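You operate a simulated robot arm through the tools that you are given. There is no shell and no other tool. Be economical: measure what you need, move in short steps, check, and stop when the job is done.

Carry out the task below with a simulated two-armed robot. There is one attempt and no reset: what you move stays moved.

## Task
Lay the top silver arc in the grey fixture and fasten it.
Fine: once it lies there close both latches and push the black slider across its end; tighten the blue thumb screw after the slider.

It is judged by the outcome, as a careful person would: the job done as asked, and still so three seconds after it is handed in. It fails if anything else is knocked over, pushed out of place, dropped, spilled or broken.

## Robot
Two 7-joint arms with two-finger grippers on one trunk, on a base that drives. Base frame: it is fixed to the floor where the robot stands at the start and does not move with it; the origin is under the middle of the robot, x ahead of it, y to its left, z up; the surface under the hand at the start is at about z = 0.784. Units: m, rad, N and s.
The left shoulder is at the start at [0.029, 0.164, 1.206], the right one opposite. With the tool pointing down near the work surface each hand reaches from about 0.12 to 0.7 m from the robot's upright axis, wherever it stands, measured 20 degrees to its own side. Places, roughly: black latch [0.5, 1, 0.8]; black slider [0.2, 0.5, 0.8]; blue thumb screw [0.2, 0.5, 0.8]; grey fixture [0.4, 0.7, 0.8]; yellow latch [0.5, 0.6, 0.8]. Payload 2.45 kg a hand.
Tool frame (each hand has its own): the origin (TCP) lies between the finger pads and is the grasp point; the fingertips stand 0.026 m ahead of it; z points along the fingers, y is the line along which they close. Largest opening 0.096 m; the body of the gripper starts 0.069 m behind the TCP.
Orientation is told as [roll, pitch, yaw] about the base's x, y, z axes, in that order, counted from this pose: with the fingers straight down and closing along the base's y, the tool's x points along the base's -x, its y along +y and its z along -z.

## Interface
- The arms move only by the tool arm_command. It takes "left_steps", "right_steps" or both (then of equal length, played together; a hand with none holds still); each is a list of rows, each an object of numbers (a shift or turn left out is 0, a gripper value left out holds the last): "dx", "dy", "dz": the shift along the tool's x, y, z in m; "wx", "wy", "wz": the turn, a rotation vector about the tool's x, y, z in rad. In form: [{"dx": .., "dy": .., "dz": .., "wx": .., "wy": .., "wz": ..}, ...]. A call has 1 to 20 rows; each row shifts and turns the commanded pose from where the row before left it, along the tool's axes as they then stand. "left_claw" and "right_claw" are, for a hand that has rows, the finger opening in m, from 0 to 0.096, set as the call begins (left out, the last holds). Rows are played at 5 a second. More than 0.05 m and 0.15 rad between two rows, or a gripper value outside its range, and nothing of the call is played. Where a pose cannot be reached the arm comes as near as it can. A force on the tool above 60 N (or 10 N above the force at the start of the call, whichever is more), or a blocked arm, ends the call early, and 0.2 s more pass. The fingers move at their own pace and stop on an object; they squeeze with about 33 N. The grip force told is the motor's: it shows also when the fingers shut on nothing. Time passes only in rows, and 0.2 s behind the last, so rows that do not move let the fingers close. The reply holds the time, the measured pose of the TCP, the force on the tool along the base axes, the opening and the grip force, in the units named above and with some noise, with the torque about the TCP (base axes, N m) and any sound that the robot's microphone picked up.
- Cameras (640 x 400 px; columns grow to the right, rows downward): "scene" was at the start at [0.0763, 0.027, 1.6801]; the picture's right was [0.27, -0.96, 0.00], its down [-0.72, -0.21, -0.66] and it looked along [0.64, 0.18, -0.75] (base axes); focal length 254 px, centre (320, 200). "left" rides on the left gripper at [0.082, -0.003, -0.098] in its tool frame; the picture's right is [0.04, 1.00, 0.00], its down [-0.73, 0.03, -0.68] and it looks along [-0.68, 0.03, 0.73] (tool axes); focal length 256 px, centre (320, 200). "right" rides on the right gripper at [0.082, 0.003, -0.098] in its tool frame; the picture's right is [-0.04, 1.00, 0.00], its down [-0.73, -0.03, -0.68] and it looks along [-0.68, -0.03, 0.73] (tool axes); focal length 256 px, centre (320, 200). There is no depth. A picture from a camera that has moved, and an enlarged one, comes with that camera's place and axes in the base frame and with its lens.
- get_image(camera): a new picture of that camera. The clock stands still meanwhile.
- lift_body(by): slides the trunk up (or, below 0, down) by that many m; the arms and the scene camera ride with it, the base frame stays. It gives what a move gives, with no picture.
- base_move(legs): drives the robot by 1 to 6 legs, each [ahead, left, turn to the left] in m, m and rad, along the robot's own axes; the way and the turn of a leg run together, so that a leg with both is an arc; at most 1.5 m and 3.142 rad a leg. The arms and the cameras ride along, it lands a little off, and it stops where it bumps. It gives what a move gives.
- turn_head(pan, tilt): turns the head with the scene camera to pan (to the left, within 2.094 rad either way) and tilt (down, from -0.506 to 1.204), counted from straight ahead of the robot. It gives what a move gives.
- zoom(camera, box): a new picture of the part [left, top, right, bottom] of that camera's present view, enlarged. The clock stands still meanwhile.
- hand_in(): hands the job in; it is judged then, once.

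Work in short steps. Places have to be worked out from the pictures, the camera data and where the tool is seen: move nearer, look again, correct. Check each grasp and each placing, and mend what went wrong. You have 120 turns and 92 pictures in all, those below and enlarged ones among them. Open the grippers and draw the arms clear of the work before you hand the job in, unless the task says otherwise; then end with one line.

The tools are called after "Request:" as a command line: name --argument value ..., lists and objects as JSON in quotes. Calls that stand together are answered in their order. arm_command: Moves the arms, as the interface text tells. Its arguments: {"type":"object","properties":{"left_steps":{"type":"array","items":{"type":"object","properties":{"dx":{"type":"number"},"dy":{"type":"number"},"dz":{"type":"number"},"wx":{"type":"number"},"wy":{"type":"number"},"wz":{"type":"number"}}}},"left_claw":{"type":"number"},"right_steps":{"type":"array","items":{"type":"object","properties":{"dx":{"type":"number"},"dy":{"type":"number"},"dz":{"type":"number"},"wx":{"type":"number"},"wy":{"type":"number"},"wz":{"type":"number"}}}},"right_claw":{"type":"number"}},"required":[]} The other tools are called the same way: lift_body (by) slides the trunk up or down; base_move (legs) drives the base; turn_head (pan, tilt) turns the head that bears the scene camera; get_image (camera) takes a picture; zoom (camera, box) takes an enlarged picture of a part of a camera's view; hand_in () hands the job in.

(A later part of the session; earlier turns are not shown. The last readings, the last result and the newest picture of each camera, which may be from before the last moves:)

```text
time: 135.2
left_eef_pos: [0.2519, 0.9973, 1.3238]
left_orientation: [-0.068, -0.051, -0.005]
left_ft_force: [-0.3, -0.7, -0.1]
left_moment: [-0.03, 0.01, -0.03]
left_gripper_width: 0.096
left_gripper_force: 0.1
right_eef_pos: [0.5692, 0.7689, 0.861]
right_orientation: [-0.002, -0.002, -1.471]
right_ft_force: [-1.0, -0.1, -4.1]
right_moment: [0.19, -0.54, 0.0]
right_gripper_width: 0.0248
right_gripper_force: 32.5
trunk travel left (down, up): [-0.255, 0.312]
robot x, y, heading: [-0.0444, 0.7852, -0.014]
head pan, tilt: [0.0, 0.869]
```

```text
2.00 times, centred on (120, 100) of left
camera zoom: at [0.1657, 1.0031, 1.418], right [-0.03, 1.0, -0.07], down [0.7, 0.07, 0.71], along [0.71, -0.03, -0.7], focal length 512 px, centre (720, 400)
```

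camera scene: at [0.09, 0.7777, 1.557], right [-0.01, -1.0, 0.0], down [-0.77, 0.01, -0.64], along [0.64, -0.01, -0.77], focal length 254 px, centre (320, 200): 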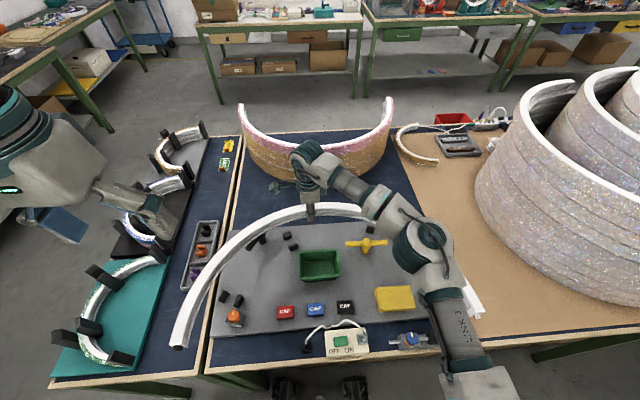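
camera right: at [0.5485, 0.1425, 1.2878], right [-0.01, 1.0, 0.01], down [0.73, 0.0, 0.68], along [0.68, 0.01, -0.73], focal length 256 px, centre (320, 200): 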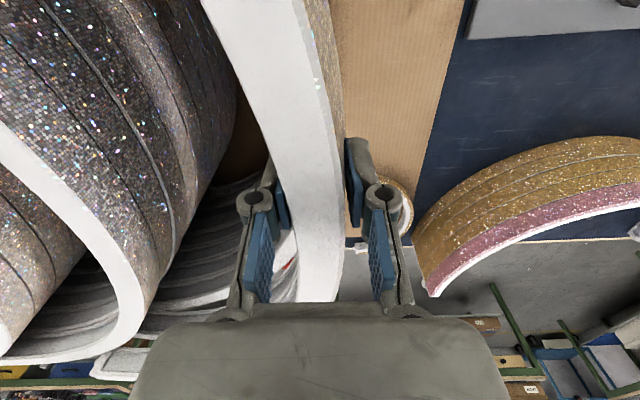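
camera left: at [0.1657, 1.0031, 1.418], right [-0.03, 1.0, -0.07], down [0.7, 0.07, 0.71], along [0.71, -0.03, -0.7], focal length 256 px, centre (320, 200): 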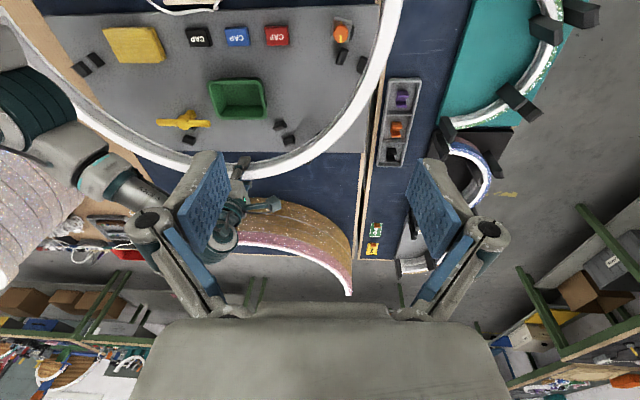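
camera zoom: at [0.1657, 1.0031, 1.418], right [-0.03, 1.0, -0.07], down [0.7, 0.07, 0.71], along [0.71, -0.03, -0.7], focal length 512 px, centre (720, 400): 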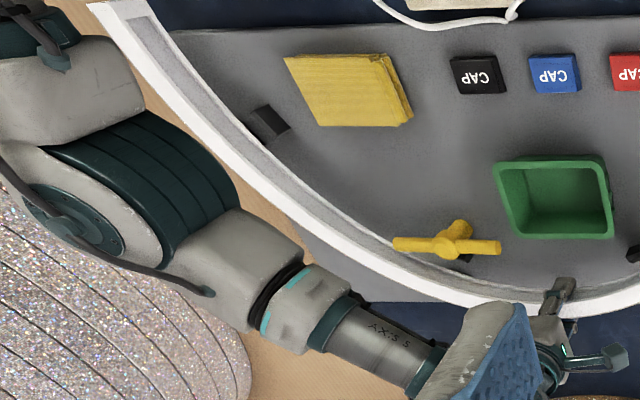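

No contact yet; inner stops show a small even gap. I continue down in small steps.

Request:
arm_command --right_steps '[{"dz": 0.005}, {"dz": 0.005}, {}, {}]'

Request:
arm_command --right_steps '[{"dz": 0.004}, {"dz": 0.004}, {}, {}]'

Request:
zoom --camera "left" --box '[20, 0, 400, 210]'

```text
time: 136.2
left_eef_pos: [0.2515, 0.9975, 1.3229]
left_orientation: [-0.069, -0.049, -0.005]
left_ft_force: [-0.1, 0.5, -0.1]
left_moment: [0.0, 0.0, -0.01]
left_gripper_width: 0.096
left_gripper_force: 0.1
right_eef_pos: [0.569, 0.7704, 0.8524]
right_orientation: [0.001, -0.002, -1.473]
right_ft_force: [-0.1, 0.5, -4.5]
right_moment: [0.17, -0.53, 0.01]
right_gripper_width: 0.0249
right_gripper_force: 33.8
trunk travel left (down, up): [-0.255, 0.312]
robot x, y, heading: [-0.0492, 0.7809, -0.007]
head pan, tilt: [0.0, 0.869]
```

```text
time: 137.2
left_eef_pos: [0.251, 0.9982, 1.3235]
left_orientation: [-0.07, -0.05, -0.005]
left_ft_force: [-0.4, 0.0, 0.0]
left_moment: [0.01, -0.01, -0.03]
left_gripper_width: 0.0962
left_gripper_force: 0.0
right_eef_pos: [0.5689, 0.7697, 0.8442]
right_orientation: [-0.001, -0.002, -1.473]
right_ft_force: [0.3, 0.3, -4.8]
right_moment: [0.2, -0.53, -0.03]
right_gripper_width: 0.0249
right_gripper_force: 33.2
trunk travel left (down, up): [-0.255, 0.312]
robot x, y, heading: [-0.0515, 0.7824, -0.011]
head pan, tilt: [0.0, 0.869]
```

```text
1.68 times, centred on (210, 105) of left
camera zoom: at [0.1657, 1.0031, 1.418], right [-0.03, 1.0, -0.07], down [0.7, 0.07, 0.71], along [0.71, -0.03, -0.7], focal length 431 px, centre (505, 360)
```

zoom: 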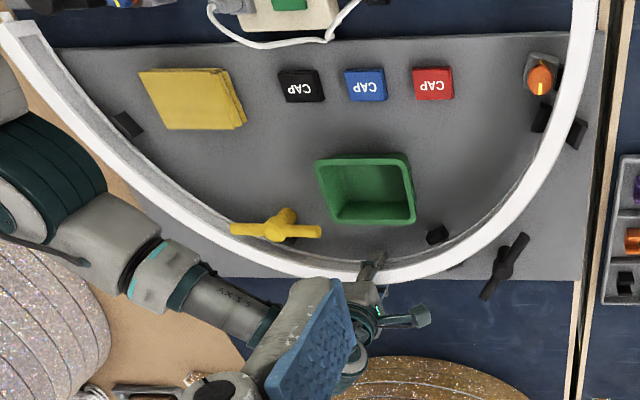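

Still free of contact; I continue the last millimetres.

Request:
arm_command --right_steps '[{"dz": 0.003}, {"dz": 0.003}, {}, {}]'

Request:
arm_command --right_steps '[{"dz": 0.003}, {"dz": 0.003}, {}, {}]'

Request:
zoom --camera "scene" --box '[210, 200, 350, 350]'

```text
time: 138.2
left_eef_pos: [0.252, 0.9974, 1.3233]
left_orientation: [-0.069, -0.052, -0.006]
left_ft_force: [0.3, -0.4, 0.5]
left_moment: [0.01, 0.05, -0.01]
left_gripper_width: 0.0961
left_gripper_force: 0.1
right_eef_pos: [0.5678, 0.7696, 0.8379]
right_orientation: [0.003, -0.002, -1.472]
right_ft_force: [3.8, -0.3, 0.8]
right_moment: [-0.44, -0.62, -0.07]
right_gripper_width: 0.0253
right_gripper_force: 32.6
trunk travel left (down, up): [-0.255, 0.312]
robot x, y, heading: [-0.0512, 0.7848, -0.013]
head pan, tilt: [0.0, 0.869]
```

```text
time: 139.2
left_eef_pos: [0.2524, 0.998, 1.3231]
left_orientation: [-0.069, -0.048, -0.006]
left_ft_force: [0.3, 0.5, 0.3]
left_moment: [0.0, -0.02, -0.01]
left_gripper_width: 0.0959
left_gripper_force: 0.1
right_eef_pos: [0.5696, 0.7688, 0.8317]
right_orientation: [0.0, 0.0, -1.469]
right_ft_force: [12.1, 3.8, 3.8]
right_moment: [0.97, -0.22, 0.04]
right_gripper_width: 0.0249
right_gripper_force: 33.0
trunk travel left (down, up): [-0.255, 0.312]
robot x, y, heading: [-0.0471, 0.7822, -0.013]
head pan, tilt: [0.0, 0.869]
```

```text
2.67 times, centred on (280, 275) of scene
camera zoom: at [0.0907, 0.778, 1.557], right [-0.01, -1.0, 0.0], down [-0.77, 0.01, -0.64], along [0.64, -0.01, -0.77], focal length 677 px, centre (427, 0)
```

zoom: 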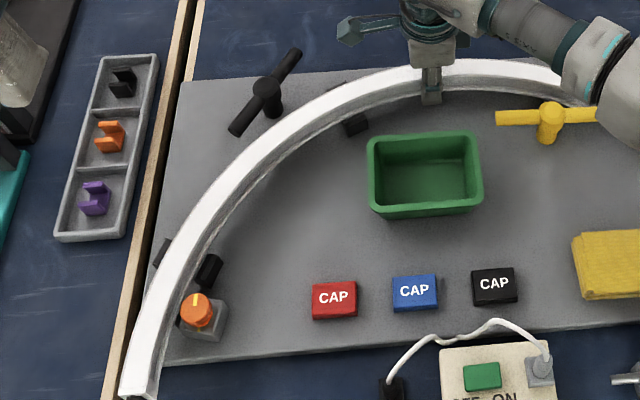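

Contact now: the arc is supported and pushed towards +x by about 12 N, so an inner stop presses on it. I ease 3 mm in +x and read again.

Request:
arm_command --right_steps '[{"dy": 0.0015}, {"dy": 0.0015}, {}, {}]'

Request:
zoom --camera "left" --box '[220, 20, 380, 160]'

Request:
zoom --camera "left" --box '[20, 0, 220, 150]'

```text
time: 140.2
left_eef_pos: [0.2514, 0.9981, 1.3236]
left_orientation: [-0.07, -0.051, -0.005]
left_ft_force: [-0.3, 0.4, -0.8]
left_moment: [-0.01, 0.02, 0.02]
left_gripper_width: 0.0961
left_gripper_force: 0.0
right_eef_pos: [0.5709, 0.768, 0.8328]
right_orientation: [0.002, -0.004, -1.473]
right_ft_force: [-0.5, 0.0, -3.2]
right_moment: [0.47, -0.13, -0.12]
right_gripper_width: 0.0249
right_gripper_force: 32.7
trunk travel left (down, up): [-0.255, 0.312]
robot x, y, heading: [-0.0504, 0.7879, -0.013]
head pan, tilt: [0.0, 0.869]
```

```text
2.86 times, centred on (300, 90) of left
camera zoom: at [0.1655, 1.003, 1.418], right [-0.03, 1.0, -0.07], down [0.7, 0.07, 0.71], along [0.71, -0.03, -0.7], focal length 731 px, centre (377, 514)
```

zoom: 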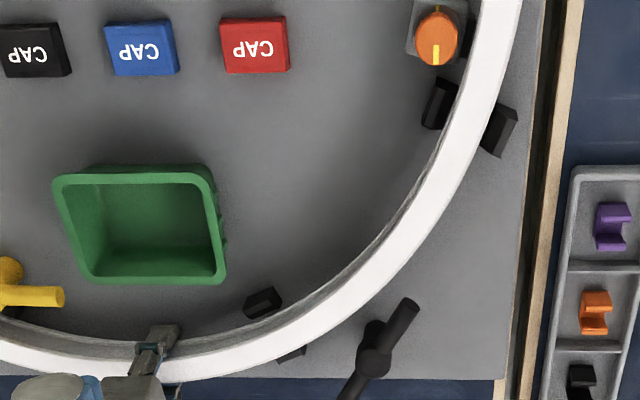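

```text
2.67 times, centred on (120, 75) of left
camera zoom: at [0.1655, 1.003, 1.418], right [-0.03, 1.0, -0.07], down [0.7, 0.07, 0.71], along [0.71, -0.03, -0.7], focal length 683 px, centre (853, 533)
```

zoom: 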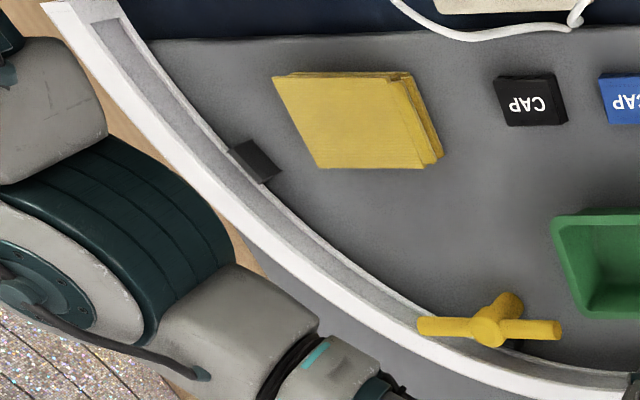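

The side force is gone and the arc lies between the stops. I lower a few more millimetres to seat it.

Request:
arm_command --right_steps '[{"dz": 0.003}, {"dz": 0.003}, {}, {}]'

Request:
zoom --camera "scene" --box '[200, 210, 340, 350]'

Request:
zoom --camera "scene" --box '[330, 210, 470, 350]'

```text
time: 141.2
left_eef_pos: [0.2517, 0.9981, 1.3233]
left_orientation: [-0.069, -0.05, -0.005]
left_ft_force: [-0.2, -1.2, -0.1]
left_moment: [0.0, -0.01, -0.03]
left_gripper_width: 0.0957
left_gripper_force: 0.0
right_eef_pos: [0.5726, 0.7689, 0.8284]
right_orientation: [0.001, -0.002, -1.471]
right_ft_force: [5.1, 0.2, 4.6]
right_moment: [-0.03, 0.16, -0.08]
right_gripper_width: 0.0247
right_gripper_force: 32.5
trunk travel left (down, up): [-0.255, 0.312]
robot x, y, heading: [-0.0468, 0.7805, -0.012]
head pan, tilt: [0.0, 0.869]
```

```text
2.86 times, centred on (270, 280) of scene
camera zoom: at [0.0894, 0.7776, 1.5572], right [-0.01, -1.0, 0.0], down [-0.77, 0.01, -0.64], along [0.64, -0.01, -0.77], focal length 725 px, centre (463, -29)
```

zoom: 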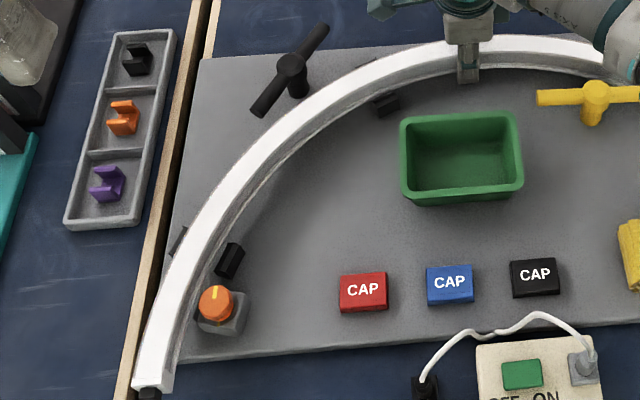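

```text
2.86 times, centred on (400, 280) of scene
camera zoom: at [0.0894, 0.7776, 1.5572], right [-0.01, -1.0, 0.0], down [-0.77, 0.01, -0.64], along [0.64, -0.01, -0.77], focal length 725 px, centre (91, -29)
```

zoom: 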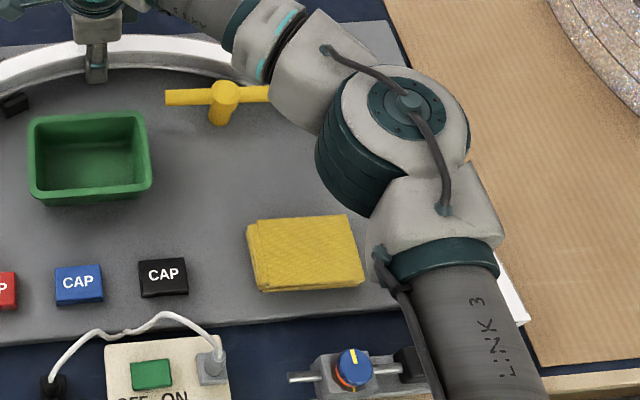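

The arc appears seated with only a few newtons of contact. I open the fingers a little, raise the hand straight up and away, then inspect the seat.

Request:
arm_command --right_steps '[{}, {}, {}]' --right_claw 0.055

Request:
arm_command --right_steps '[{"dz": -0.02}, {"dz": -0.02}, {"dz": -0.03}, {"dz": -0.04}, {"dz": -0.04}, {"dx": -0.04}, {"dx": -0.04}, {"dx": -0.04}, {"dx": -0.04}, {"dx": -0.04}, {"dx": -0.04}, {"dx": -0.04}, {}]'

Request:
get_image --camera "scene"

```text
time: 142.0
left_eef_pos: [0.25, 0.9973, 1.3232]
left_orientation: [-0.069, -0.051, -0.006]
left_ft_force: [0.2, -0.2, 0.7]
left_moment: [0.01, 0.02, 0.04]
left_gripper_width: 0.0961
left_gripper_force: 0.1
right_eef_pos: [0.5722, 0.7687, 0.8269]
right_orientation: [-0.002, -0.002, -1.473]
right_ft_force: [-0.7, 0.3, 0.4]
right_moment: [-0.01, -0.01, 0.04]
right_gripper_width: 0.0552
right_gripper_force: 0.1
trunk travel left (down, up): [-0.255, 0.312]
robot x, y, heading: [-0.0518, 0.7841, -0.011]
head pan, tilt: [0.0, 0.869]
```

```text
time: 144.8
left_eef_pos: [0.2507, 0.9982, 1.3229]
left_orientation: [-0.069, -0.05, -0.003]
left_ft_force: [-0.8, -1.1, 0.6]
left_moment: [-0.01, 0.01, 0.0]
left_gripper_width: 0.096
left_gripper_force: 0.0
right_eef_pos: [0.5989, 0.4897, 0.9787]
right_orientation: [0.0, -0.001, -1.472]
right_ft_force: [-0.3, 0.0, -1.3]
right_moment: [-0.01, 0.0, 0.0]
right_gripper_width: 0.0552
right_gripper_force: 0.2
trunk travel left (down, up): [-0.255, 0.312]
robot x, y, heading: [-0.0482, 0.7837, -0.009]
head pan, tilt: [0.0, 0.869]
```

```text
32 pictures are left
camera scene: at [0.0892, 0.7756, 1.5571], right [-0.01, -1.0, 0.0], down [-0.77, 0.01, -0.64], along [0.64, 0.0, -0.77], focal length 254 px, centre (320, 200)
```

scene: 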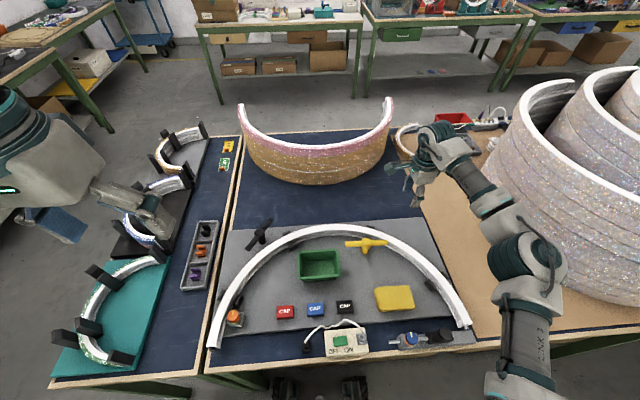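

Now the whole fixture is visible; one zoom to judge the seat.

Request:
zoom --camera "scene" --box '[195, 205, 345, 365]'

Request:
zoom --camera "scene" --box '[335, 205, 485, 365]'

```text
2.50 times, centred on (270, 285) of scene
camera zoom: at [0.0892, 0.7756, 1.5571], right [-0.01, -1.0, 0.0], down [-0.77, 0.01, -0.64], along [0.64, 0.0, -0.77], focal length 635 px, centre (445, -12)
```

zoom: 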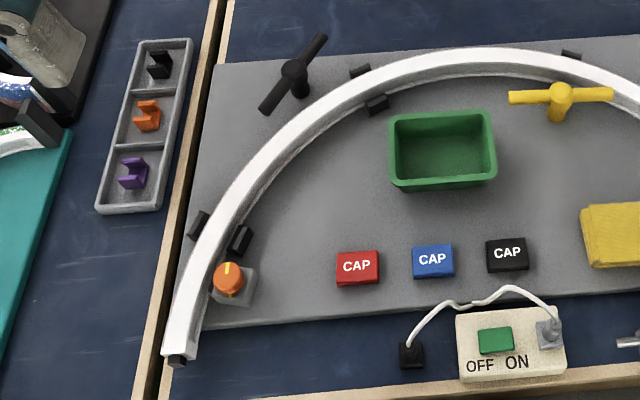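

```text
2.50 times, centred on (410, 285) of scene
camera zoom: at [0.0892, 0.7756, 1.5571], right [-0.01, -1.0, 0.0], down [-0.77, 0.01, -0.64], along [0.64, 0.0, -0.77], focal length 635 px, centre (95, -12)
```

zoom: 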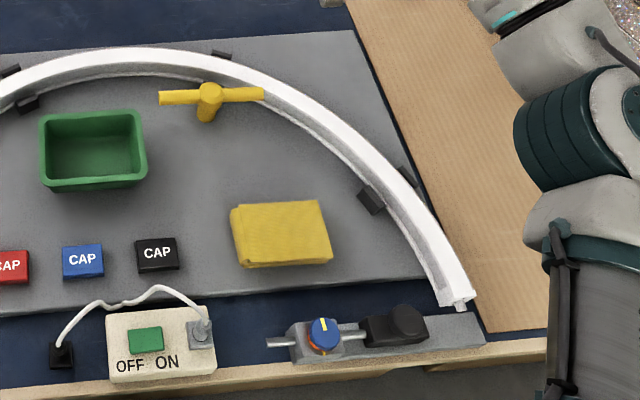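

The arc lies in all four stop pairs with its right end at the slider rail. Next the yellow latch: pivot (0.499,0.623), bar at z≈0.854 along y. I bring the closed right fingers to the far side of its left end, hover and check.

Request:
arm_command --right_steps '[{"dx": 0.038, "dy": -0.0117}, {"dx": 0.038, "dy": -0.0117}, {"dx": 0.038, "dy": -0.0117}, {"dx": 0.038, "dy": -0.0117}, {"dx": 0.038, "dy": -0.0117}, {"dz": 0.03}, {"dz": 0.03}, {"dz": 0.025}, {}]' --right_claw 0.0

Request:
zoom --camera "scene" --box '[290, 205, 450, 305]'

```text
time: 146.8
left_eef_pos: [0.2507, 0.9994, 1.3222]
left_orientation: [-0.071, -0.05, -0.004]
left_ft_force: [0.2, -0.1, 0.0]
left_moment: [0.01, -0.01, -0.01]
left_gripper_width: 0.0961
left_gripper_force: 0.0
right_eef_pos: [0.5206, 0.6733, 0.8915]
right_orientation: [0.003, -0.003, -1.471]
right_ft_force: [0.7, -0.6, 0.4]
right_moment: [0.01, -0.01, -0.04]
right_gripper_width: 0.0001
right_gripper_force: 28.8
trunk travel left (down, up): [-0.255, 0.312]
robot x, y, heading: [-0.0488, 0.7848, -0.012]
head pan, tilt: [0.0, 0.869]
```

```text
4.00 times, centred on (370, 255) of scene
camera zoom: at [0.0889, 0.7769, 1.5572], right [-0.01, -1.0, 0.0], down [-0.77, 0.01, -0.64], along [0.64, 0.0, -0.77], focal length 1016 px, centre (120, -20)
```

zoom: 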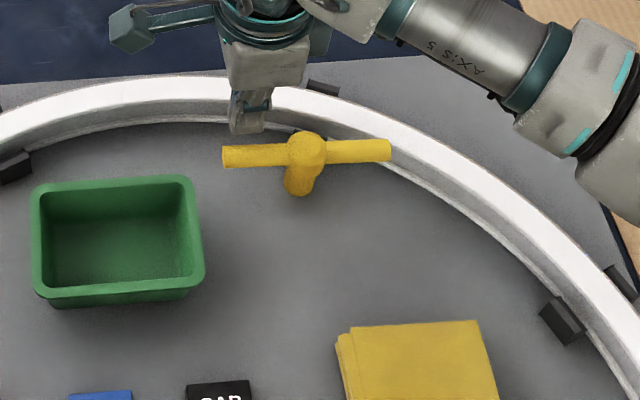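

The fingers stand just behind the bar's left end. I lower beside it and push the end round towards me along the circle.

Request:
arm_command --right_steps '[{"dz": 0.02}, {"dz": 0.018}, {}, {"dx": 0.0051, "dy": -0.0138}, {"dx": 0.0015, "dy": -0.0141}, {"dx": -0.0022, "dy": -0.0141}, {"dx": -0.0058, "dy": -0.0128}, {"dx": -0.0069, "dy": -0.0091}, {}, {}]'

Request:
zoom --camera "scene" --box '[290, 205, 450, 305]'

```text
time: 149.0
left_eef_pos: [0.2547, 1.0028, 1.3215]
left_orientation: [-0.073, -0.047, -0.003]
left_ft_force: [-0.3, -0.2, -0.8]
left_moment: [0.0, 0.01, -0.02]
left_gripper_width: 0.0962
left_gripper_force: 0.0
right_eef_pos: [0.4634, 0.6634, 0.8546]
right_orientation: [0.006, 0.001, -1.469]
right_ft_force: [31.7, 32.7, 3.2]
right_moment: [0.21, -0.16, 0.05]
right_gripper_width: 0.0
right_gripper_force: 28.8
trunk travel left (down, up): [-0.255, 0.312]
robot x, y, heading: [-0.0481, 0.7849, -0.006]
head pan, tilt: [0.0, 0.869]
```

```text
4.00 times, centred on (370, 255) of scene
camera zoom: at [0.0948, 0.7851, 1.5568], right [-0.01, -1.0, 0.0], down [-0.77, 0.01, -0.64], along [0.64, -0.01, -0.77], focal length 1016 px, centre (120, -20)
```

zoom: 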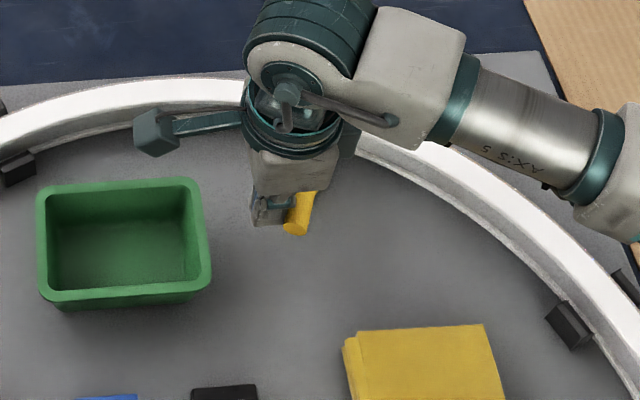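

The bar has turned and resists now (about 45 N), likely at its stop. I ease off, lift clear and look.

Request:
arm_command --right_steps '[{"dx": 0.005, "dy": 0.005}, {"dx": 0.006, "dy": 0.004}, {"dz": -0.03}, {"dz": -0.04}, {"dz": -0.04}, {"dx": -0.03, "dy": 0.02}, {"dx": -0.04, "dy": 0.02}, {"dx": -0.04, "dy": 0.02}, {"dx": -0.04}, {"dx": -0.04}, {}]'

Request:
zoom --camera "scene" --box '[200, 200, 480, 360]'

```text
time: 151.4
left_eef_pos: [0.2518, 0.9985, 1.3234]
left_orientation: [-0.07, -0.05, -0.006]
left_ft_force: [-0.5, 1.2, 0.6]
left_moment: [0.03, -0.03, -0.04]
left_gripper_width: 0.096
left_gripper_force: 0.1
right_eef_pos: [0.5446, 0.4875, 0.963]
right_orientation: [-0.001, 0.0, -1.47]
right_ft_force: [-0.1, 1.0, -0.2]
right_moment: [-0.02, -0.01, 0.0]
right_gripper_width: 0.0001
right_gripper_force: 28.2
trunk travel left (down, up): [-0.255, 0.312]
robot x, y, heading: [-0.047, 0.7837, -0.014]
head pan, tilt: [0.0, 0.869]
```

```text
2.29 times, centred on (340, 280) of scene
camera zoom: at [0.0891, 0.7757, 1.5571], right [-0.01, -1.0, 0.0], down [-0.77, 0.01, -0.64], along [0.64, 0.0, -0.77], focal length 580 px, centre (274, 17)
```

zoom: 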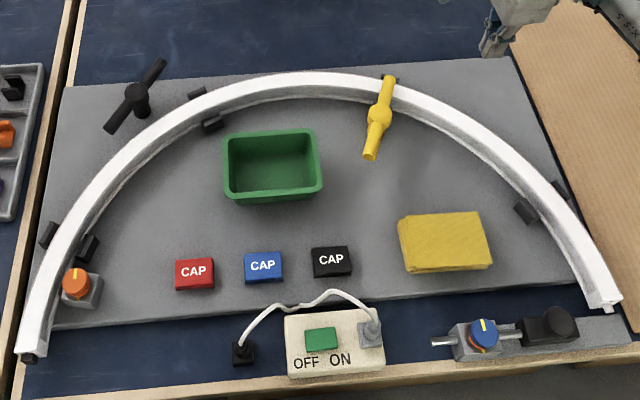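

Yellow latch lies across the arc. Now the black one: pivot (0.537,0.966), far end at (0.597,0.937); it must turn counter-clockwise about 70°. I bring the left hand, levelled and closed, above the inner side of its far end.

Request:
arm_command --left_steps '[{"wx": -0.035, "wy": 0.025, "dx": -0.03}, {"wx": -0.035, "wy": 0.025, "dx": -0.04, "dy": -0.01}, {"dx": -0.04, "dy": -0.01, "dz": 0.04}, {"dx": -0.04, "dy": -0.01, "dz": 0.04}, {"dx": -0.04, "dy": -0.01, "dz": 0.04}, {"dx": -0.04, "dy": -0.01, "dz": 0.04}, {"dx": -0.04, "dy": -0.01, "dz": 0.04}, {"dx": -0.04, "dy": -0.01, "dz": 0.04}, {"dz": 0.04, "dy": -0.01}, {"dz": 0.04}, {"dz": 0.04}, {}, {}]' --left_claw 0.0

Request:
get_image --camera "left"

```text
refused: row 3 steps farther than a row can; nothing moved
```

```text
26 pictures are left
camera left: at [0.1656, 1.0039, 1.4179], right [-0.03, 1.0, -0.07], down [0.7, 0.07, 0.71], along [0.71, -0.03, -0.7], focal length 256 px, centre (320, 200)
```

left: 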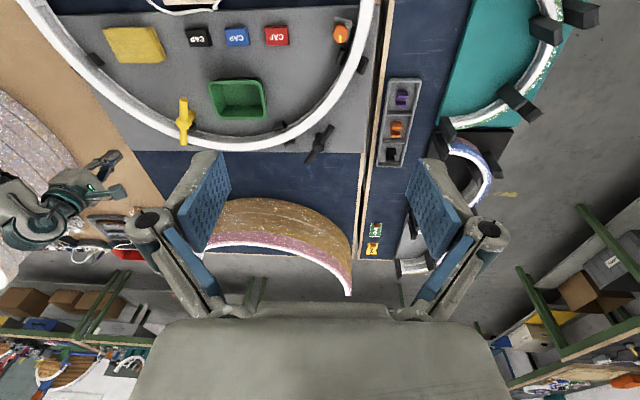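

The steps were too long; I resend with smaller ones.

Request:
arm_command --left_steps '[{"wx": -0.035, "wy": 0.025, "dx": -0.03}, {"wx": -0.035, "wy": 0.025, "dx": -0.03, "dy": -0.01}, {"dx": -0.032, "dy": -0.01, "dz": 0.03}, {"dx": -0.032, "dy": -0.01, "dz": 0.03}, {"dx": -0.032, "dy": -0.01, "dz": 0.03}, {"dx": -0.032, "dy": -0.01, "dz": 0.03}, {"dx": -0.032, "dy": -0.01, "dz": 0.03}, {"dx": -0.032, "dy": -0.01, "dz": 0.03}, {"dx": -0.032, "dz": 0.03, "dy": -0.01}, {"dx": -0.03, "dz": 0.03}, {"dz": 0.04}, {"dz": 0.04}, {"dz": 0.04}, {}, {}]' --left_claw 0.0

Request:
zoom --camera "scene" --box '[200, 180, 340, 280]'

```text
time: 154.6
left_eef_pos: [0.5244, 0.9846, 0.9494]
left_orientation: [-0.001, -0.002, -0.006]
left_ft_force: [0.2, -0.2, -0.3]
left_moment: [0.01, -0.01, 0.02]
left_gripper_width: 0.0
left_gripper_force: 28.4
left hand out of reach, approached as far as the arm can: row 2, 6, 7, 8, 9, 10
right_eef_pos: [0.5456, 0.487, 0.9626]
right_orientation: [0.0, -0.001, -1.472]
right_ft_force: [0.2, -0.1, 0.5]
right_moment: [0.01, -0.04, -0.01]
right_gripper_width: 0.0
right_gripper_force: 28.7
trunk travel left (down, up): [-0.255, 0.312]
robot x, y, heading: [-0.0477, 0.7836, -0.017]
head pan, tilt: [0.0, 0.869]
```

```text
4.00 times, centred on (270, 230) of scene
camera zoom: at [0.0914, 0.7756, 1.5569], right [-0.01, -1.0, 0.0], down [-0.77, 0.01, -0.64], along [0.64, 0.0, -0.77], focal length 1016 px, centre (520, 80)
```

zoom: 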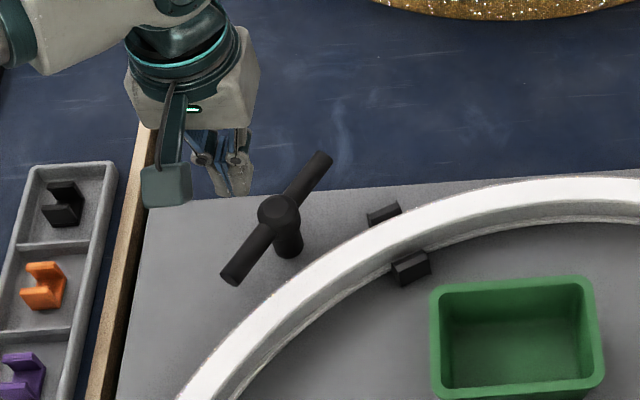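

I shift to the inner side of the far end and lower to just above the bar.

Request:
arm_command --left_steps '[{"dx": -0.014, "dy": -0.023}, {"dx": -0.014, "dy": -0.023}, {"dx": -0.014, "dy": -0.022}, {"dz": 0.03}, {"dz": 0.03}, {}, {}]'

Request:
zoom --camera "scene" --box '[200, 180, 340, 280]'

```text
time: 156.2
left_eef_pos: [0.5204, 0.9566, 0.8931]
left_orientation: [-0.002, -0.002, -0.006]
left_ft_force: [0.5, 0.2, 0.3]
left_moment: [0.02, 0.02, -0.03]
left_gripper_width: 0.0002
left_gripper_force: 28.7
left hand out of reach, approached as far as the arm can: row 1, 2, 3, 5
right_eef_pos: [0.5453, 0.4869, 0.9639]
right_orientation: [0.0, -0.002, -1.47]
right_ft_force: [0.5, 0.2, 0.0]
right_moment: [-0.02, -0.01, -0.02]
right_gripper_width: 0.0
right_gripper_force: 28.5
trunk travel left (down, up): [-0.255, 0.312]
robot x, y, heading: [-0.0513, 0.7819, -0.009]
head pan, tilt: [0.0, 0.869]
```

```text
4.00 times, centred on (270, 230) of scene
camera zoom: at [0.0913, 0.7754, 1.5569], right [-0.01, -1.0, -0.01], down [-0.77, 0.01, -0.64], along [0.64, 0.0, -0.77], focal length 1016 px, centre (520, 80)
```

zoom: 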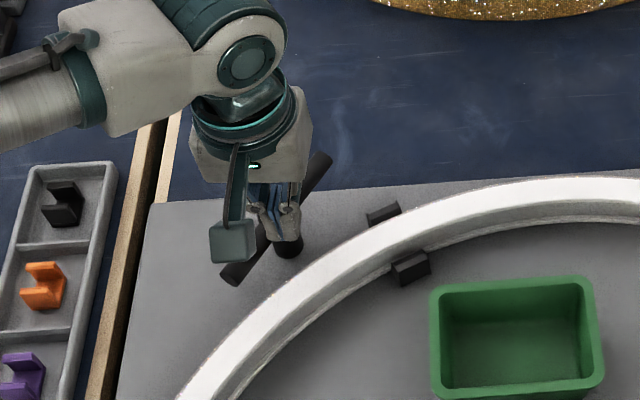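

The left arm is at its reach limit in this wrist posture. I lift, turn the hand (yaw +0.7) and try to reach the spot again above the bar height.

Request:
arm_command --left_steps '[{"dz": -0.03}, {"wz": -0.14}, {"wz": -0.14}, {"wz": -0.14}, {"wz": -0.14}, {"wz": -0.14}, {"dx": -0.0345, "dy": -0.0}, {"dx": -0.03, "dy": -0.0}, {"dx": -0.0, "dy": 0.0}, {}]'

```text
time: 158.4
left_eef_pos: [0.5635, 1.0039, 0.9244]
left_orientation: [-0.001, -0.001, 0.692]
left_ft_force: [-0.2, -0.8, -1.0]
left_moment: [0.01, 0.01, 0.0]
left_gripper_width: 0.0002
left_gripper_force: 28.6
left hand out of reach, approached as far as the arm can: row 8
right_eef_pos: [0.5442, 0.4867, 0.9634]
right_orientation: [0.0, -0.002, -1.471]
right_ft_force: [0.1, -0.5, 0.7]
right_moment: [-0.02, -0.02, 0.01]
right_gripper_width: 0.0003
right_gripper_force: 28.1
trunk travel left (down, up): [-0.255, 0.312]
robot x, y, heading: [-0.0482, 0.7838, -0.012]
head pan, tilt: [0.0, 0.869]
```

Reach is better with this wrist turn. I move across to the inner side of the far end.

Request:
arm_command --left_steps '[{"dx": 0.0176, "dy": -0.0231}, {"dx": 0.0176, "dy": -0.0231}, {"dx": 0.0176, "dy": -0.0231}, {}, {}]'

```text
time: 159.6
left_eef_pos: [0.5235, 0.9534, 0.9298]
left_orientation: [-0.003, -0.002, 0.693]
left_ft_force: [0.1, 0.3, 0.2]
left_moment: [-0.02, 0.01, 0.01]
left_gripper_width: 0.0
left_gripper_force: 28.2
left hand out of reach, approached as far as the arm can: row 1, 2, 3
right_eef_pos: [0.545, 0.486, 0.964]
right_orientation: [0.0, 0.0, -1.471]
right_ft_force: [0.3, 0.0, 0.0]
right_moment: [-0.02, -0.03, -0.01]
right_gripper_width: 0.0
right_gripper_force: 28.1
trunk travel left (down, up): [-0.255, 0.312]
robot x, y, heading: [-0.0488, 0.7836, -0.013]
head pan, tilt: [0.0, 0.869]
```

The arm's posture limits it towards the middle, so I raise the hand and shift the base 7 cm right and 4 cm ahead to put the latch more on the left arm's own side.

Request:
arm_command --left_steps '[{"dz": -0.03}, {"dz": -0.03}, {}]'

Request:
base_move --legs '[[0.02, -0.035, 0], [0.02, -0.035, 0]]'

Request:
arm_command --left_steps '[{}, {}, {}, {}, {}, {}, {}, {}, {}, {}]'

```text
time: 160.4
left_eef_pos: [0.5243, 0.9538, 0.9892]
left_orientation: [0.001, 0.001, 0.694]
left_ft_force: [0.1, -1.0, -0.2]
left_moment: [0.02, -0.01, 0.0]
left_gripper_width: 0.0
left_gripper_force: 28.7
right_eef_pos: [0.5463, 0.4869, 0.9626]
right_orientation: [0.001, -0.001, -1.471]
right_ft_force: [-0.3, 0.6, -0.2]
right_moment: [-0.02, 0.01, 0.01]
right_gripper_width: 0.0
right_gripper_force: 28.3
trunk travel left (down, up): [-0.255, 0.312]
robot x, y, heading: [-0.0495, 0.7819, -0.018]
head pan, tilt: [0.0, 0.869]
```

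```text
time: 161.8
left_eef_pos: [0.5608, 0.8804, 0.9895]
left_orientation: [0.0, -0.002, 0.691]
left_ft_force: [0.5, 0.1, -0.3]
left_moment: [0.0, 0.0, -0.05]
left_gripper_width: 0.0
left_gripper_force: 28.5
right_eef_pos: [0.5829, 0.4142, 0.964]
right_orientation: [0.002, -0.003, -1.471]
right_ft_force: [0.5, -0.3, 0.2]
right_moment: [-0.01, 0.04, 0.07]
right_gripper_width: 0.0001
right_gripper_force: 28.7
trunk travel left (down, up): [-0.255, 0.312]
robot x, y, heading: [-0.0101, 0.713, -0.013]
head pan, tilt: [0.0, 0.869]
```

```text
time: 164.0
left_eef_pos: [0.5586, 0.8826, 0.9901]
left_orientation: [0.0, -0.004, 0.692]
left_ft_force: [-0.1, -0.4, 0.0]
left_moment: [-0.02, 0.03, -0.01]
left_gripper_width: 0.0001
left_gripper_force: 28.4
right_eef_pos: [0.5805, 0.4152, 0.9662]
right_orientation: [0.004, -0.004, -1.472]
right_ft_force: [0.1, 0.3, 0.3]
right_moment: [0.0, 0.01, 0.02]
right_gripper_width: 0.0001
right_gripper_force: 28.5
trunk travel left (down, up): [-0.255, 0.312]
robot x, y, heading: [-0.0094, 0.7114, -0.016]
head pan, tilt: [0.0, 0.869]
```

Now the spot is within reach; I move to (0.567,0.917) and lower to z≈0.89, then look.

Request:
arm_command --left_steps '[{"dx": -0.0284, "dy": 0.0211}, {"dz": 0.035}, {"dz": 0.035}, {"dz": 0.03}, {}, {}]'

Request:
zoom --camera "scene" --box '[160, 180, 300, 280]'

```text
time: 165.4
left_eef_pos: [0.5672, 0.9188, 0.8904]
left_orientation: [-0.004, -0.003, 0.694]
left_ft_force: [0.6, -0.8, -0.5]
left_moment: [0.01, 0.0, -0.01]
left_gripper_width: 0.0001
left_gripper_force: 28.9
right_eef_pos: [0.5794, 0.4151, 0.9666]
right_orientation: [0.004, -0.004, -1.472]
right_ft_force: [0.7, -0.6, -0.3]
right_moment: [-0.03, 0.01, -0.02]
right_gripper_width: 0.0004
right_gripper_force: 28.3
trunk travel left (down, up): [-0.255, 0.312]
robot x, y, heading: [-0.0045, 0.7134, -0.014]
head pan, tilt: [0.0, 0.869]
```

```text
4.00 times, centred on (230, 230) of scene
camera zoom: at [0.1301, 0.7096, 1.5573], right [-0.01, -1.0, 0.0], down [-0.77, 0.01, -0.64], along [0.64, -0.01, -0.77], focal length 1016 px, centre (680, 80)
```

zoom: 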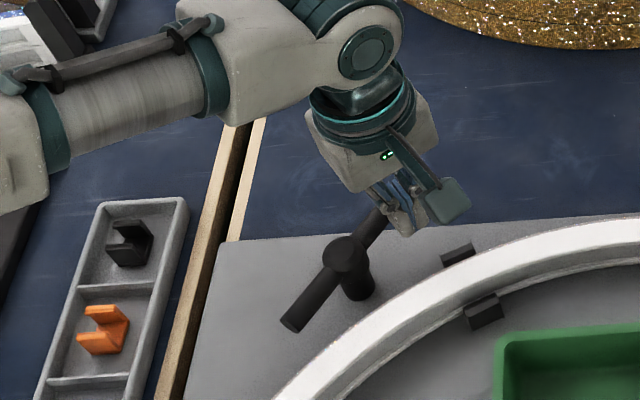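

The fingers stand inside the bar's far end with clearance. I lower and push the end outward along its circle.

Request:
arm_command --left_steps '[{"dz": 0.018}, {"dz": 0.018}, {}, {"dx": -0.0227, "dy": 0.0035}, {"dx": -0.0167, "dy": 0.0088}, {"dx": -0.0101, "dy": 0.0099}, {"dx": -0.0063, "dy": 0.0106}, {"dx": -0.0024, "dy": 0.0062}, {}, {}]'

Request:
zoom --camera "scene" --box '[160, 180, 300, 280]'

```text
time: 167.6
left_eef_pos: [0.5892, 0.9796, 0.8554]
left_orientation: [-0.005, -0.001, 0.689]
left_ft_force: [10.9, -26.2, -4.2]
left_moment: [-0.13, -0.05, 0.14]
left_gripper_width: 0.0
left_gripper_force: 27.7
right_eef_pos: [0.5814, 0.4125, 0.9645]
right_orientation: [0.003, -0.001, -1.472]
right_ft_force: [0.2, 1.0, 0.2]
right_moment: [0.02, 0.01, 0.0]
right_gripper_width: 0.0002
right_gripper_force: 28.6
trunk travel left (down, up): [-0.255, 0.312]
robot x, y, heading: [-0.0086, 0.7125, -0.013]
head pan, tilt: [0.0, 0.869]
```

```text
4.00 times, centred on (230, 230) of scene
camera zoom: at [0.1335, 0.7005, 1.5568], right [-0.01, -1.0, -0.01], down [-0.77, 0.01, -0.64], along [0.64, 0.0, -0.77], focal length 1016 px, centre (680, 80)
```

zoom: 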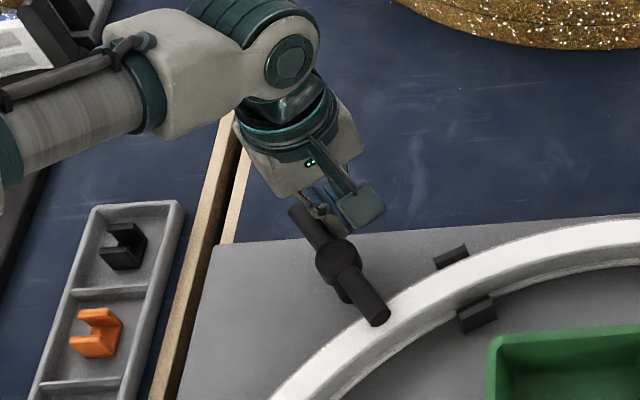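

The black bar now crosses the arc and meets its stop (28 N). I ease off, lift and withdraw the left hand, then view the result.

Request:
arm_command --left_steps '[{"dx": 0.006, "dy": -0.008}, {"dx": 0.006, "dy": -0.004}, {"dz": -0.035}, {"dz": -0.04}, {"dz": -0.04}, {"dz": -0.04}, {"dx": 0.04}, {"dx": 0.04}, {"dx": 0.04, "dy": 0.02}, {"dx": 0.04, "dy": 0.02}, {"dy": 0.04}, {"dy": 0.04}, {}]'

Request:
get_image --camera "scene"

Request:
zoom --camera "scene" --box '[160, 200, 440, 375]'

```text
time: 170.4
left_eef_pos: [0.3856, 0.961, 1.0078]
left_orientation: [-0.002, -0.002, 0.694]
left_ft_force: [0.4, 0.6, -0.6]
left_moment: [-0.01, 0.02, -0.03]
left_gripper_width: 0.0
left_gripper_force: 28.3
right_eef_pos: [0.581, 0.4164, 0.9662]
right_orientation: [0.004, -0.002, -1.471]
right_ft_force: [0.2, 0.5, -0.7]
right_moment: [0.01, 0.0, 0.01]
right_gripper_width: 0.0001
right_gripper_force: 28.6
trunk travel left (down, up): [-0.255, 0.312]
robot x, y, heading: [-0.0113, 0.7143, -0.008]
head pan, tilt: [0.0, 0.869]
```

```text
21 pictures are left
camera scene: at [0.1299, 0.712, 1.5571], right [-0.01, -1.0, 0.0], down [-0.77, 0.01, -0.64], along [0.64, -0.01, -0.77], focal length 254 px, centre (320, 200)
```

scene: 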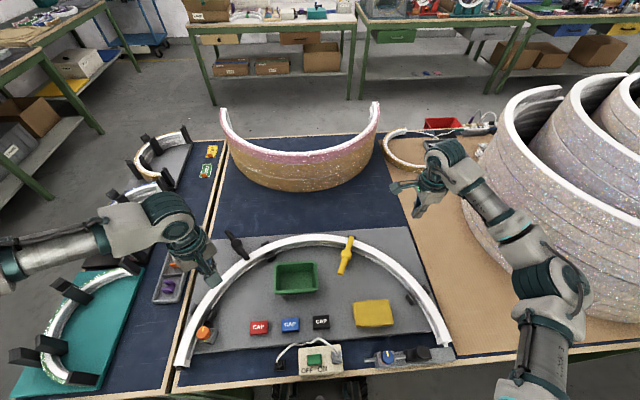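

```text
2.29 times, centred on (300, 288) of scene
camera zoom: at [0.1299, 0.712, 1.5571], right [-0.01, -1.0, 0.0], down [-0.77, 0.01, -0.64], along [0.64, -0.01, -0.77], focal length 580 px, centre (366, 0)
```

zoom: 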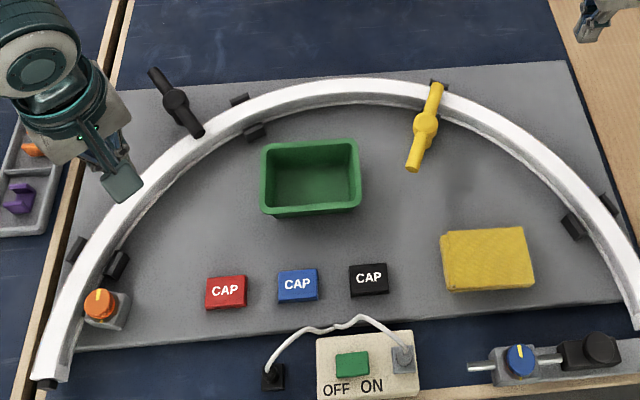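

Both latches are closed over the arc. Now a close look at the slider and blue screw.

Request:
zoom --camera "scene" --box '[350, 310, 470, 385]'

```text
5.33 times, centred on (410, 348) of scene
camera zoom: at [0.1299, 0.712, 1.5571], right [-0.01, -1.0, 0.0], down [-0.77, 0.01, -0.64], along [0.64, -0.01, -0.77], focal length 1354 px, centre (-160, -587)
```

zoom: 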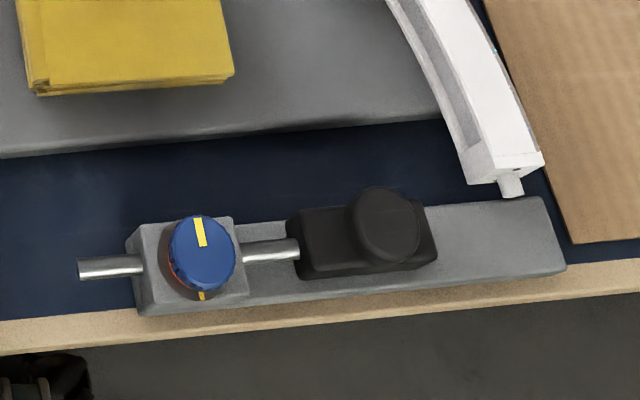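

The slider is a black block with a knob (≈(0.245,0.461)) on a rail; the arc's end peg is right beside its path. I turn the right hand so it closes along the rail and bring it above the knob, opened.

Request:
arm_command --right_steps '[{"wz": -0.14}, {"wz": -0.14}, {"wz": -0.14}, {"wz": -0.14}, {"wz": -0.14}, {"wz": -0.14}, {"wz": -0.14}, {"wz": -0.14}, {"wz": -0.14}, {"wz": -0.14}, {"wz": -0.14}, {}]' --right_claw 0.07

Request:
arm_command --right_steps '[{"dx": 0.037, "dy": 0.0075}, {"dx": 0.037, "dy": 0.0075}, {"dx": 0.037, "dy": 0.0075}, {"dx": 0.037, "dy": 0.0075}, {"dx": 0.037, "dy": 0.0075}, {"dx": 0.037, "dy": 0.0075}, {"dx": 0.037, "dy": 0.0075}, {"dx": 0.037, "dy": 0.0075}, {"dx": 0.036, "dy": 0.0077}, {}, {}]'

Request:
get_image --camera "right"

```text
time: 173.0
left_eef_pos: [0.3856, 0.9599, 1.0099]
left_orientation: [-0.004, -0.004, 0.693]
left_ft_force: [-0.6, 0.3, -0.8]
left_moment: [0.01, 0.01, 0.0]
left_gripper_width: 0.0
left_gripper_force: 28.1
right_eef_pos: [0.5804, 0.4157, 0.9675]
right_orientation: [-0.002, -0.004, 0.071]
right_ft_force: [0.2, -0.2, 0.0]
right_moment: [0.02, -0.02, 0.04]
right_gripper_width: 0.0698
right_gripper_force: 0.0
trunk travel left (down, up): [-0.255, 0.312]
robot x, y, heading: [-0.0087, 0.7136, -0.016]
head pan, tilt: [0.0, 0.869]
```

```text
time: 175.4
left_eef_pos: [0.3856, 0.9591, 1.0099]
left_orientation: [-0.003, -0.003, 0.692]
left_ft_force: [-0.4, -0.5, -0.5]
left_moment: [0.0, 0.01, 0.0]
left_gripper_width: 0.0
left_gripper_force: 28.4
right_eef_pos: [0.2782, 0.4564, 0.977]
right_orientation: [-0.004, -0.002, 0.069]
right_ft_force: [0.7, -0.2, 0.2]
right_moment: [-0.03, 0.03, 0.01]
right_gripper_width: 0.0702
right_gripper_force: 0.1
right hand out of reach, approached as far as the arm can: row 8, 9
trunk travel left (down, up): [-0.255, 0.312]
robot x, y, heading: [-0.0126, 0.7096, -0.011]
head pan, tilt: [0.0, 0.869]
```

```text
18 pictures are left
camera right: at [0.1958, 0.4558, 1.0766], right [-0.03, 1.0, 0.0], down [0.73, 0.02, 0.68], along [0.68, 0.02, -0.73], focal length 256 px, centre (320, 200)
```

right: 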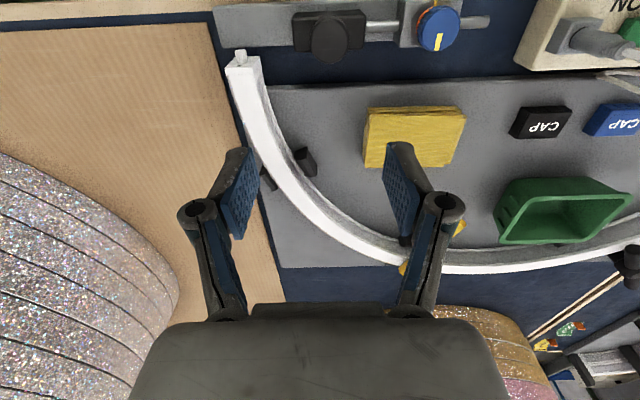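

I am too close for that spot; I back the base 12 cm and then position the hand above the knob (now measured at ≈(0.242,0.464)).

Request:
base_move --legs '[[-0.06, 0, 0], [-0.06, 0, 0]]'

Request:
arm_command --right_steps '[{}, {}, {}, {}, {}, {}]'

```text
time: 176.9
left_eef_pos: [0.2656, 0.9611, 1.0088]
left_orientation: [-0.004, -0.004, 0.691]
left_ft_force: [-0.9, -0.1, 0.4]
left_moment: [0.01, -0.04, 0.01]
left_gripper_width: 0.0
left_gripper_force: 28.7
right_eef_pos: [0.1585, 0.4584, 0.9786]
right_orientation: [-0.004, -0.003, 0.068]
right_ft_force: [-0.4, -0.3, -0.4]
right_moment: [-0.02, -0.06, -0.03]
right_gripper_width: 0.07
right_gripper_force: 0.1
trunk travel left (down, up): [-0.255, 0.312]
robot x, y, heading: [-0.123, 0.7136, -0.007]
head pan, tilt: [0.0, 0.869]
```

```text
time: 178.3
left_eef_pos: [0.2619, 0.9606, 1.0115]
left_orientation: [-0.004, -0.007, 0.692]
left_ft_force: [-0.3, 0.6, 0.5]
left_moment: [0.01, 0.01, 0.01]
left_gripper_width: 0.0001
left_gripper_force: 29.4
right_eef_pos: [0.1559, 0.4592, 0.9795]
right_orientation: [-0.004, -0.007, 0.067]
right_ft_force: [-0.7, -0.4, -0.3]
right_moment: [-0.02, 0.03, 0.0]
right_gripper_width: 0.07
right_gripper_force: 0.0
trunk travel left (down, up): [-0.255, 0.312]
robot x, y, heading: [-0.1294, 0.7169, -0.014]
head pan, tilt: [0.0, 0.869]
```

I move the hand forward over the knob and lower to z≈0.90, then check.

Request:
arm_command --right_steps '[{"dx": -0.029}, {"dx": -0.029}, {"dx": -0.028}, {"dz": 0.03}, {"dz": 0.03}, {"dz": 0.02}, {}, {}]'

Request:
get_image --camera "right"

```text
time: 180.1
left_eef_pos: [0.2627, 0.9616, 1.0095]
left_orientation: [-0.005, -0.005, 0.695]
left_ft_force: [-0.4, -0.4, 0.0]
left_moment: [-0.04, 0.01, 0.03]
left_gripper_width: 0.0002
left_gripper_force: 28.6
right_eef_pos: [0.2437, 0.4648, 0.9002]
right_orientation: [-0.004, -0.008, 0.068]
right_ft_force: [-0.6, 0.0, -0.4]
right_moment: [-0.02, 0.01, 0.0]
right_gripper_width: 0.0699
right_gripper_force: 0.0
trunk travel left (down, up): [-0.255, 0.312]
robot x, y, heading: [-0.1283, 0.716, -0.01]
head pan, tilt: [0.0, 0.869]
```

```text
17 pictures are left
camera right: at [0.1602, 0.4635, 0.9978], right [-0.03, 1.0, 0.0], down [0.73, 0.02, 0.68], along [0.68, 0.02, -0.73], focal length 256 px, centre (320, 200)
```

right: 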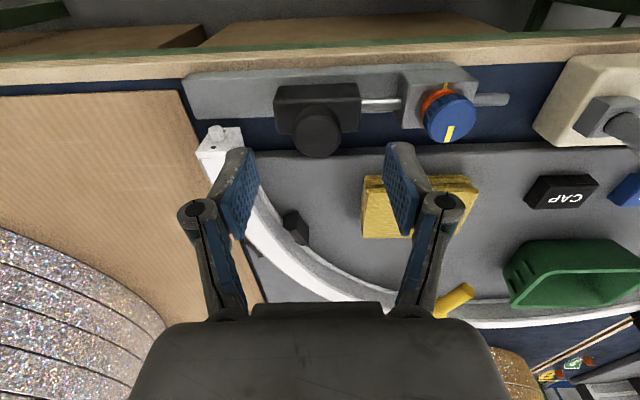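

The knob is centred below the hand. I lower to z≈0.862 and close on it.

Request:
arm_command --right_steps '[{"dz": 0.02}, {"dz": 0.018}, {}]'

Request:
arm_command --right_steps '[{}, {}, {}, {}]' --right_claw 0.0

```text
time: 180.9
left_eef_pos: [0.2626, 0.9604, 1.0097]
left_orientation: [-0.005, -0.005, 0.692]
left_ft_force: [0.5, 0.2, -0.3]
left_moment: [-0.01, -0.02, -0.04]
left_gripper_width: 0.0003
left_gripper_force: 28.0
right_eef_pos: [0.2422, 0.4646, 0.8612]
right_orientation: [-0.003, -0.007, 0.07]
right_ft_force: [0.9, 0.0, -0.4]
right_moment: [0.03, -0.01, -0.02]
right_gripper_width: 0.0698
right_gripper_force: 0.0
trunk travel left (down, up): [-0.255, 0.312]
robot x, y, heading: [-0.1291, 0.7137, -0.012]
head pan, tilt: [0.0, 0.869]
```

```text
time: 181.9
left_eef_pos: [0.2619, 0.9596, 1.0109]
left_orientation: [-0.007, -0.004, 0.693]
left_ft_force: [0.1, 0.7, 0.2]
left_moment: [-0.02, -0.01, -0.01]
left_gripper_width: 0.0
left_gripper_force: 28.1
right_eef_pos: [0.2421, 0.4635, 0.8629]
right_orientation: [-0.003, -0.007, 0.068]
right_ft_force: [2.0, -6.2, 6.7]
right_moment: [-0.18, 0.2, -0.03]
right_gripper_width: 0.0286
right_gripper_force: 45.1
trunk travel left (down, up): [-0.255, 0.312]
robot x, y, heading: [-0.1262, 0.7123, -0.013]
head pan, tilt: [0.0, 0.869]
```

Gripped the knob (29 mm). I slide it along the rail towards the arc's end, 4.5 cm first.

Request:
arm_command --right_steps '[{"dy": -0.009}, {"dy": -0.009}, {"dy": -0.009}, {"dy": -0.009}, {"dy": -0.009}, {}]'

Request:
get_image --camera "right"

```text
time: 183.3
left_eef_pos: [0.2605, 0.961, 1.0111]
left_orientation: [-0.005, -0.005, 0.694]
left_ft_force: [0.8, -0.8, 0.6]
left_moment: [0.0, 0.01, -0.01]
left_gripper_width: 0.0
left_gripper_force: 28.6
right_eef_pos: [0.245, 0.4193, 0.8619]
right_orientation: [-0.003, -0.006, 0.07]
right_ft_force: [-2.2, -0.2, 0.8]
right_moment: [0.0, -0.12, 0.05]
right_gripper_width: 0.0286
right_gripper_force: 45.0
trunk travel left (down, up): [-0.255, 0.312]
robot x, y, heading: [-0.1295, 0.7154, -0.012]
head pan, tilt: [0.0, 0.869]
```

```text
16 pictures are left
camera right: at [0.1628, 0.4186, 0.9606], right [-0.03, 1.0, 0.0], down [0.73, 0.02, 0.68], along [0.68, 0.02, -0.73], focal length 256 px, centre (320, 200)
```

right: 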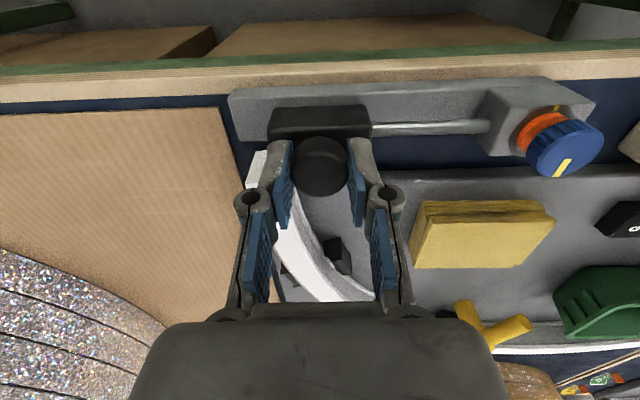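

The slider moves freely with about 2–3 cm of rail left. I go on in 5 mm steps until it resists.

Request:
arm_command --right_steps '[{"dy": -0.006}, {"dy": -0.006}, {"dy": -0.006}, {"dy": -0.005}, {}]'

Request:
arm_command --right_steps '[{"dy": -0.005}, {"dy": -0.005}, {"dy": -0.004}, {}]'

```text
time: 184.5
left_eef_pos: [0.2616, 0.9611, 1.0104]
left_orientation: [-0.005, -0.005, 0.694]
left_ft_force: [-0.2, 0.2, -0.5]
left_moment: [0.01, -0.01, -0.03]
left_gripper_width: 0.0
left_gripper_force: 28.7
right_eef_pos: [0.247, 0.3986, 0.8622]
right_orientation: [-0.004, -0.005, 0.069]
right_ft_force: [-1.3, 3.0, -3.3]
right_moment: [0.15, -0.27, 0.04]
right_gripper_width: 0.0285
right_gripper_force: 45.4
trunk travel left (down, up): [-0.255, 0.312]
robot x, y, heading: [-0.1277, 0.7139, -0.005]
head pan, tilt: [0.0, 0.869]
```

```text
time: 185.3
left_eef_pos: [0.2602, 0.964, 1.0127]
left_orientation: [-0.008, -0.006, 0.694]
left_ft_force: [0.2, -0.9, -0.2]
left_moment: [0.05, 0.02, 0.0]
left_gripper_width: 0.0
left_gripper_force: 28.6
right_eef_pos: [0.2476, 0.3972, 0.8624]
right_orientation: [0.026, -0.01, 0.089]
right_ft_force: [14.1, 49.1, -2.1]
right_moment: [0.64, 0.48, -0.39]
right_gripper_width: 0.0287
right_gripper_force: 44.8
trunk travel left (down, up): [-0.255, 0.312]
robot x, y, heading: [-0.1258, 0.7153, -0.009]
head pan, tilt: [0.0, 0.869]
stopped in row 4 (right hand): the force on the tool passed its limit at 64 N (the readings are from after the stop); the commanded pose is now the measured one
```

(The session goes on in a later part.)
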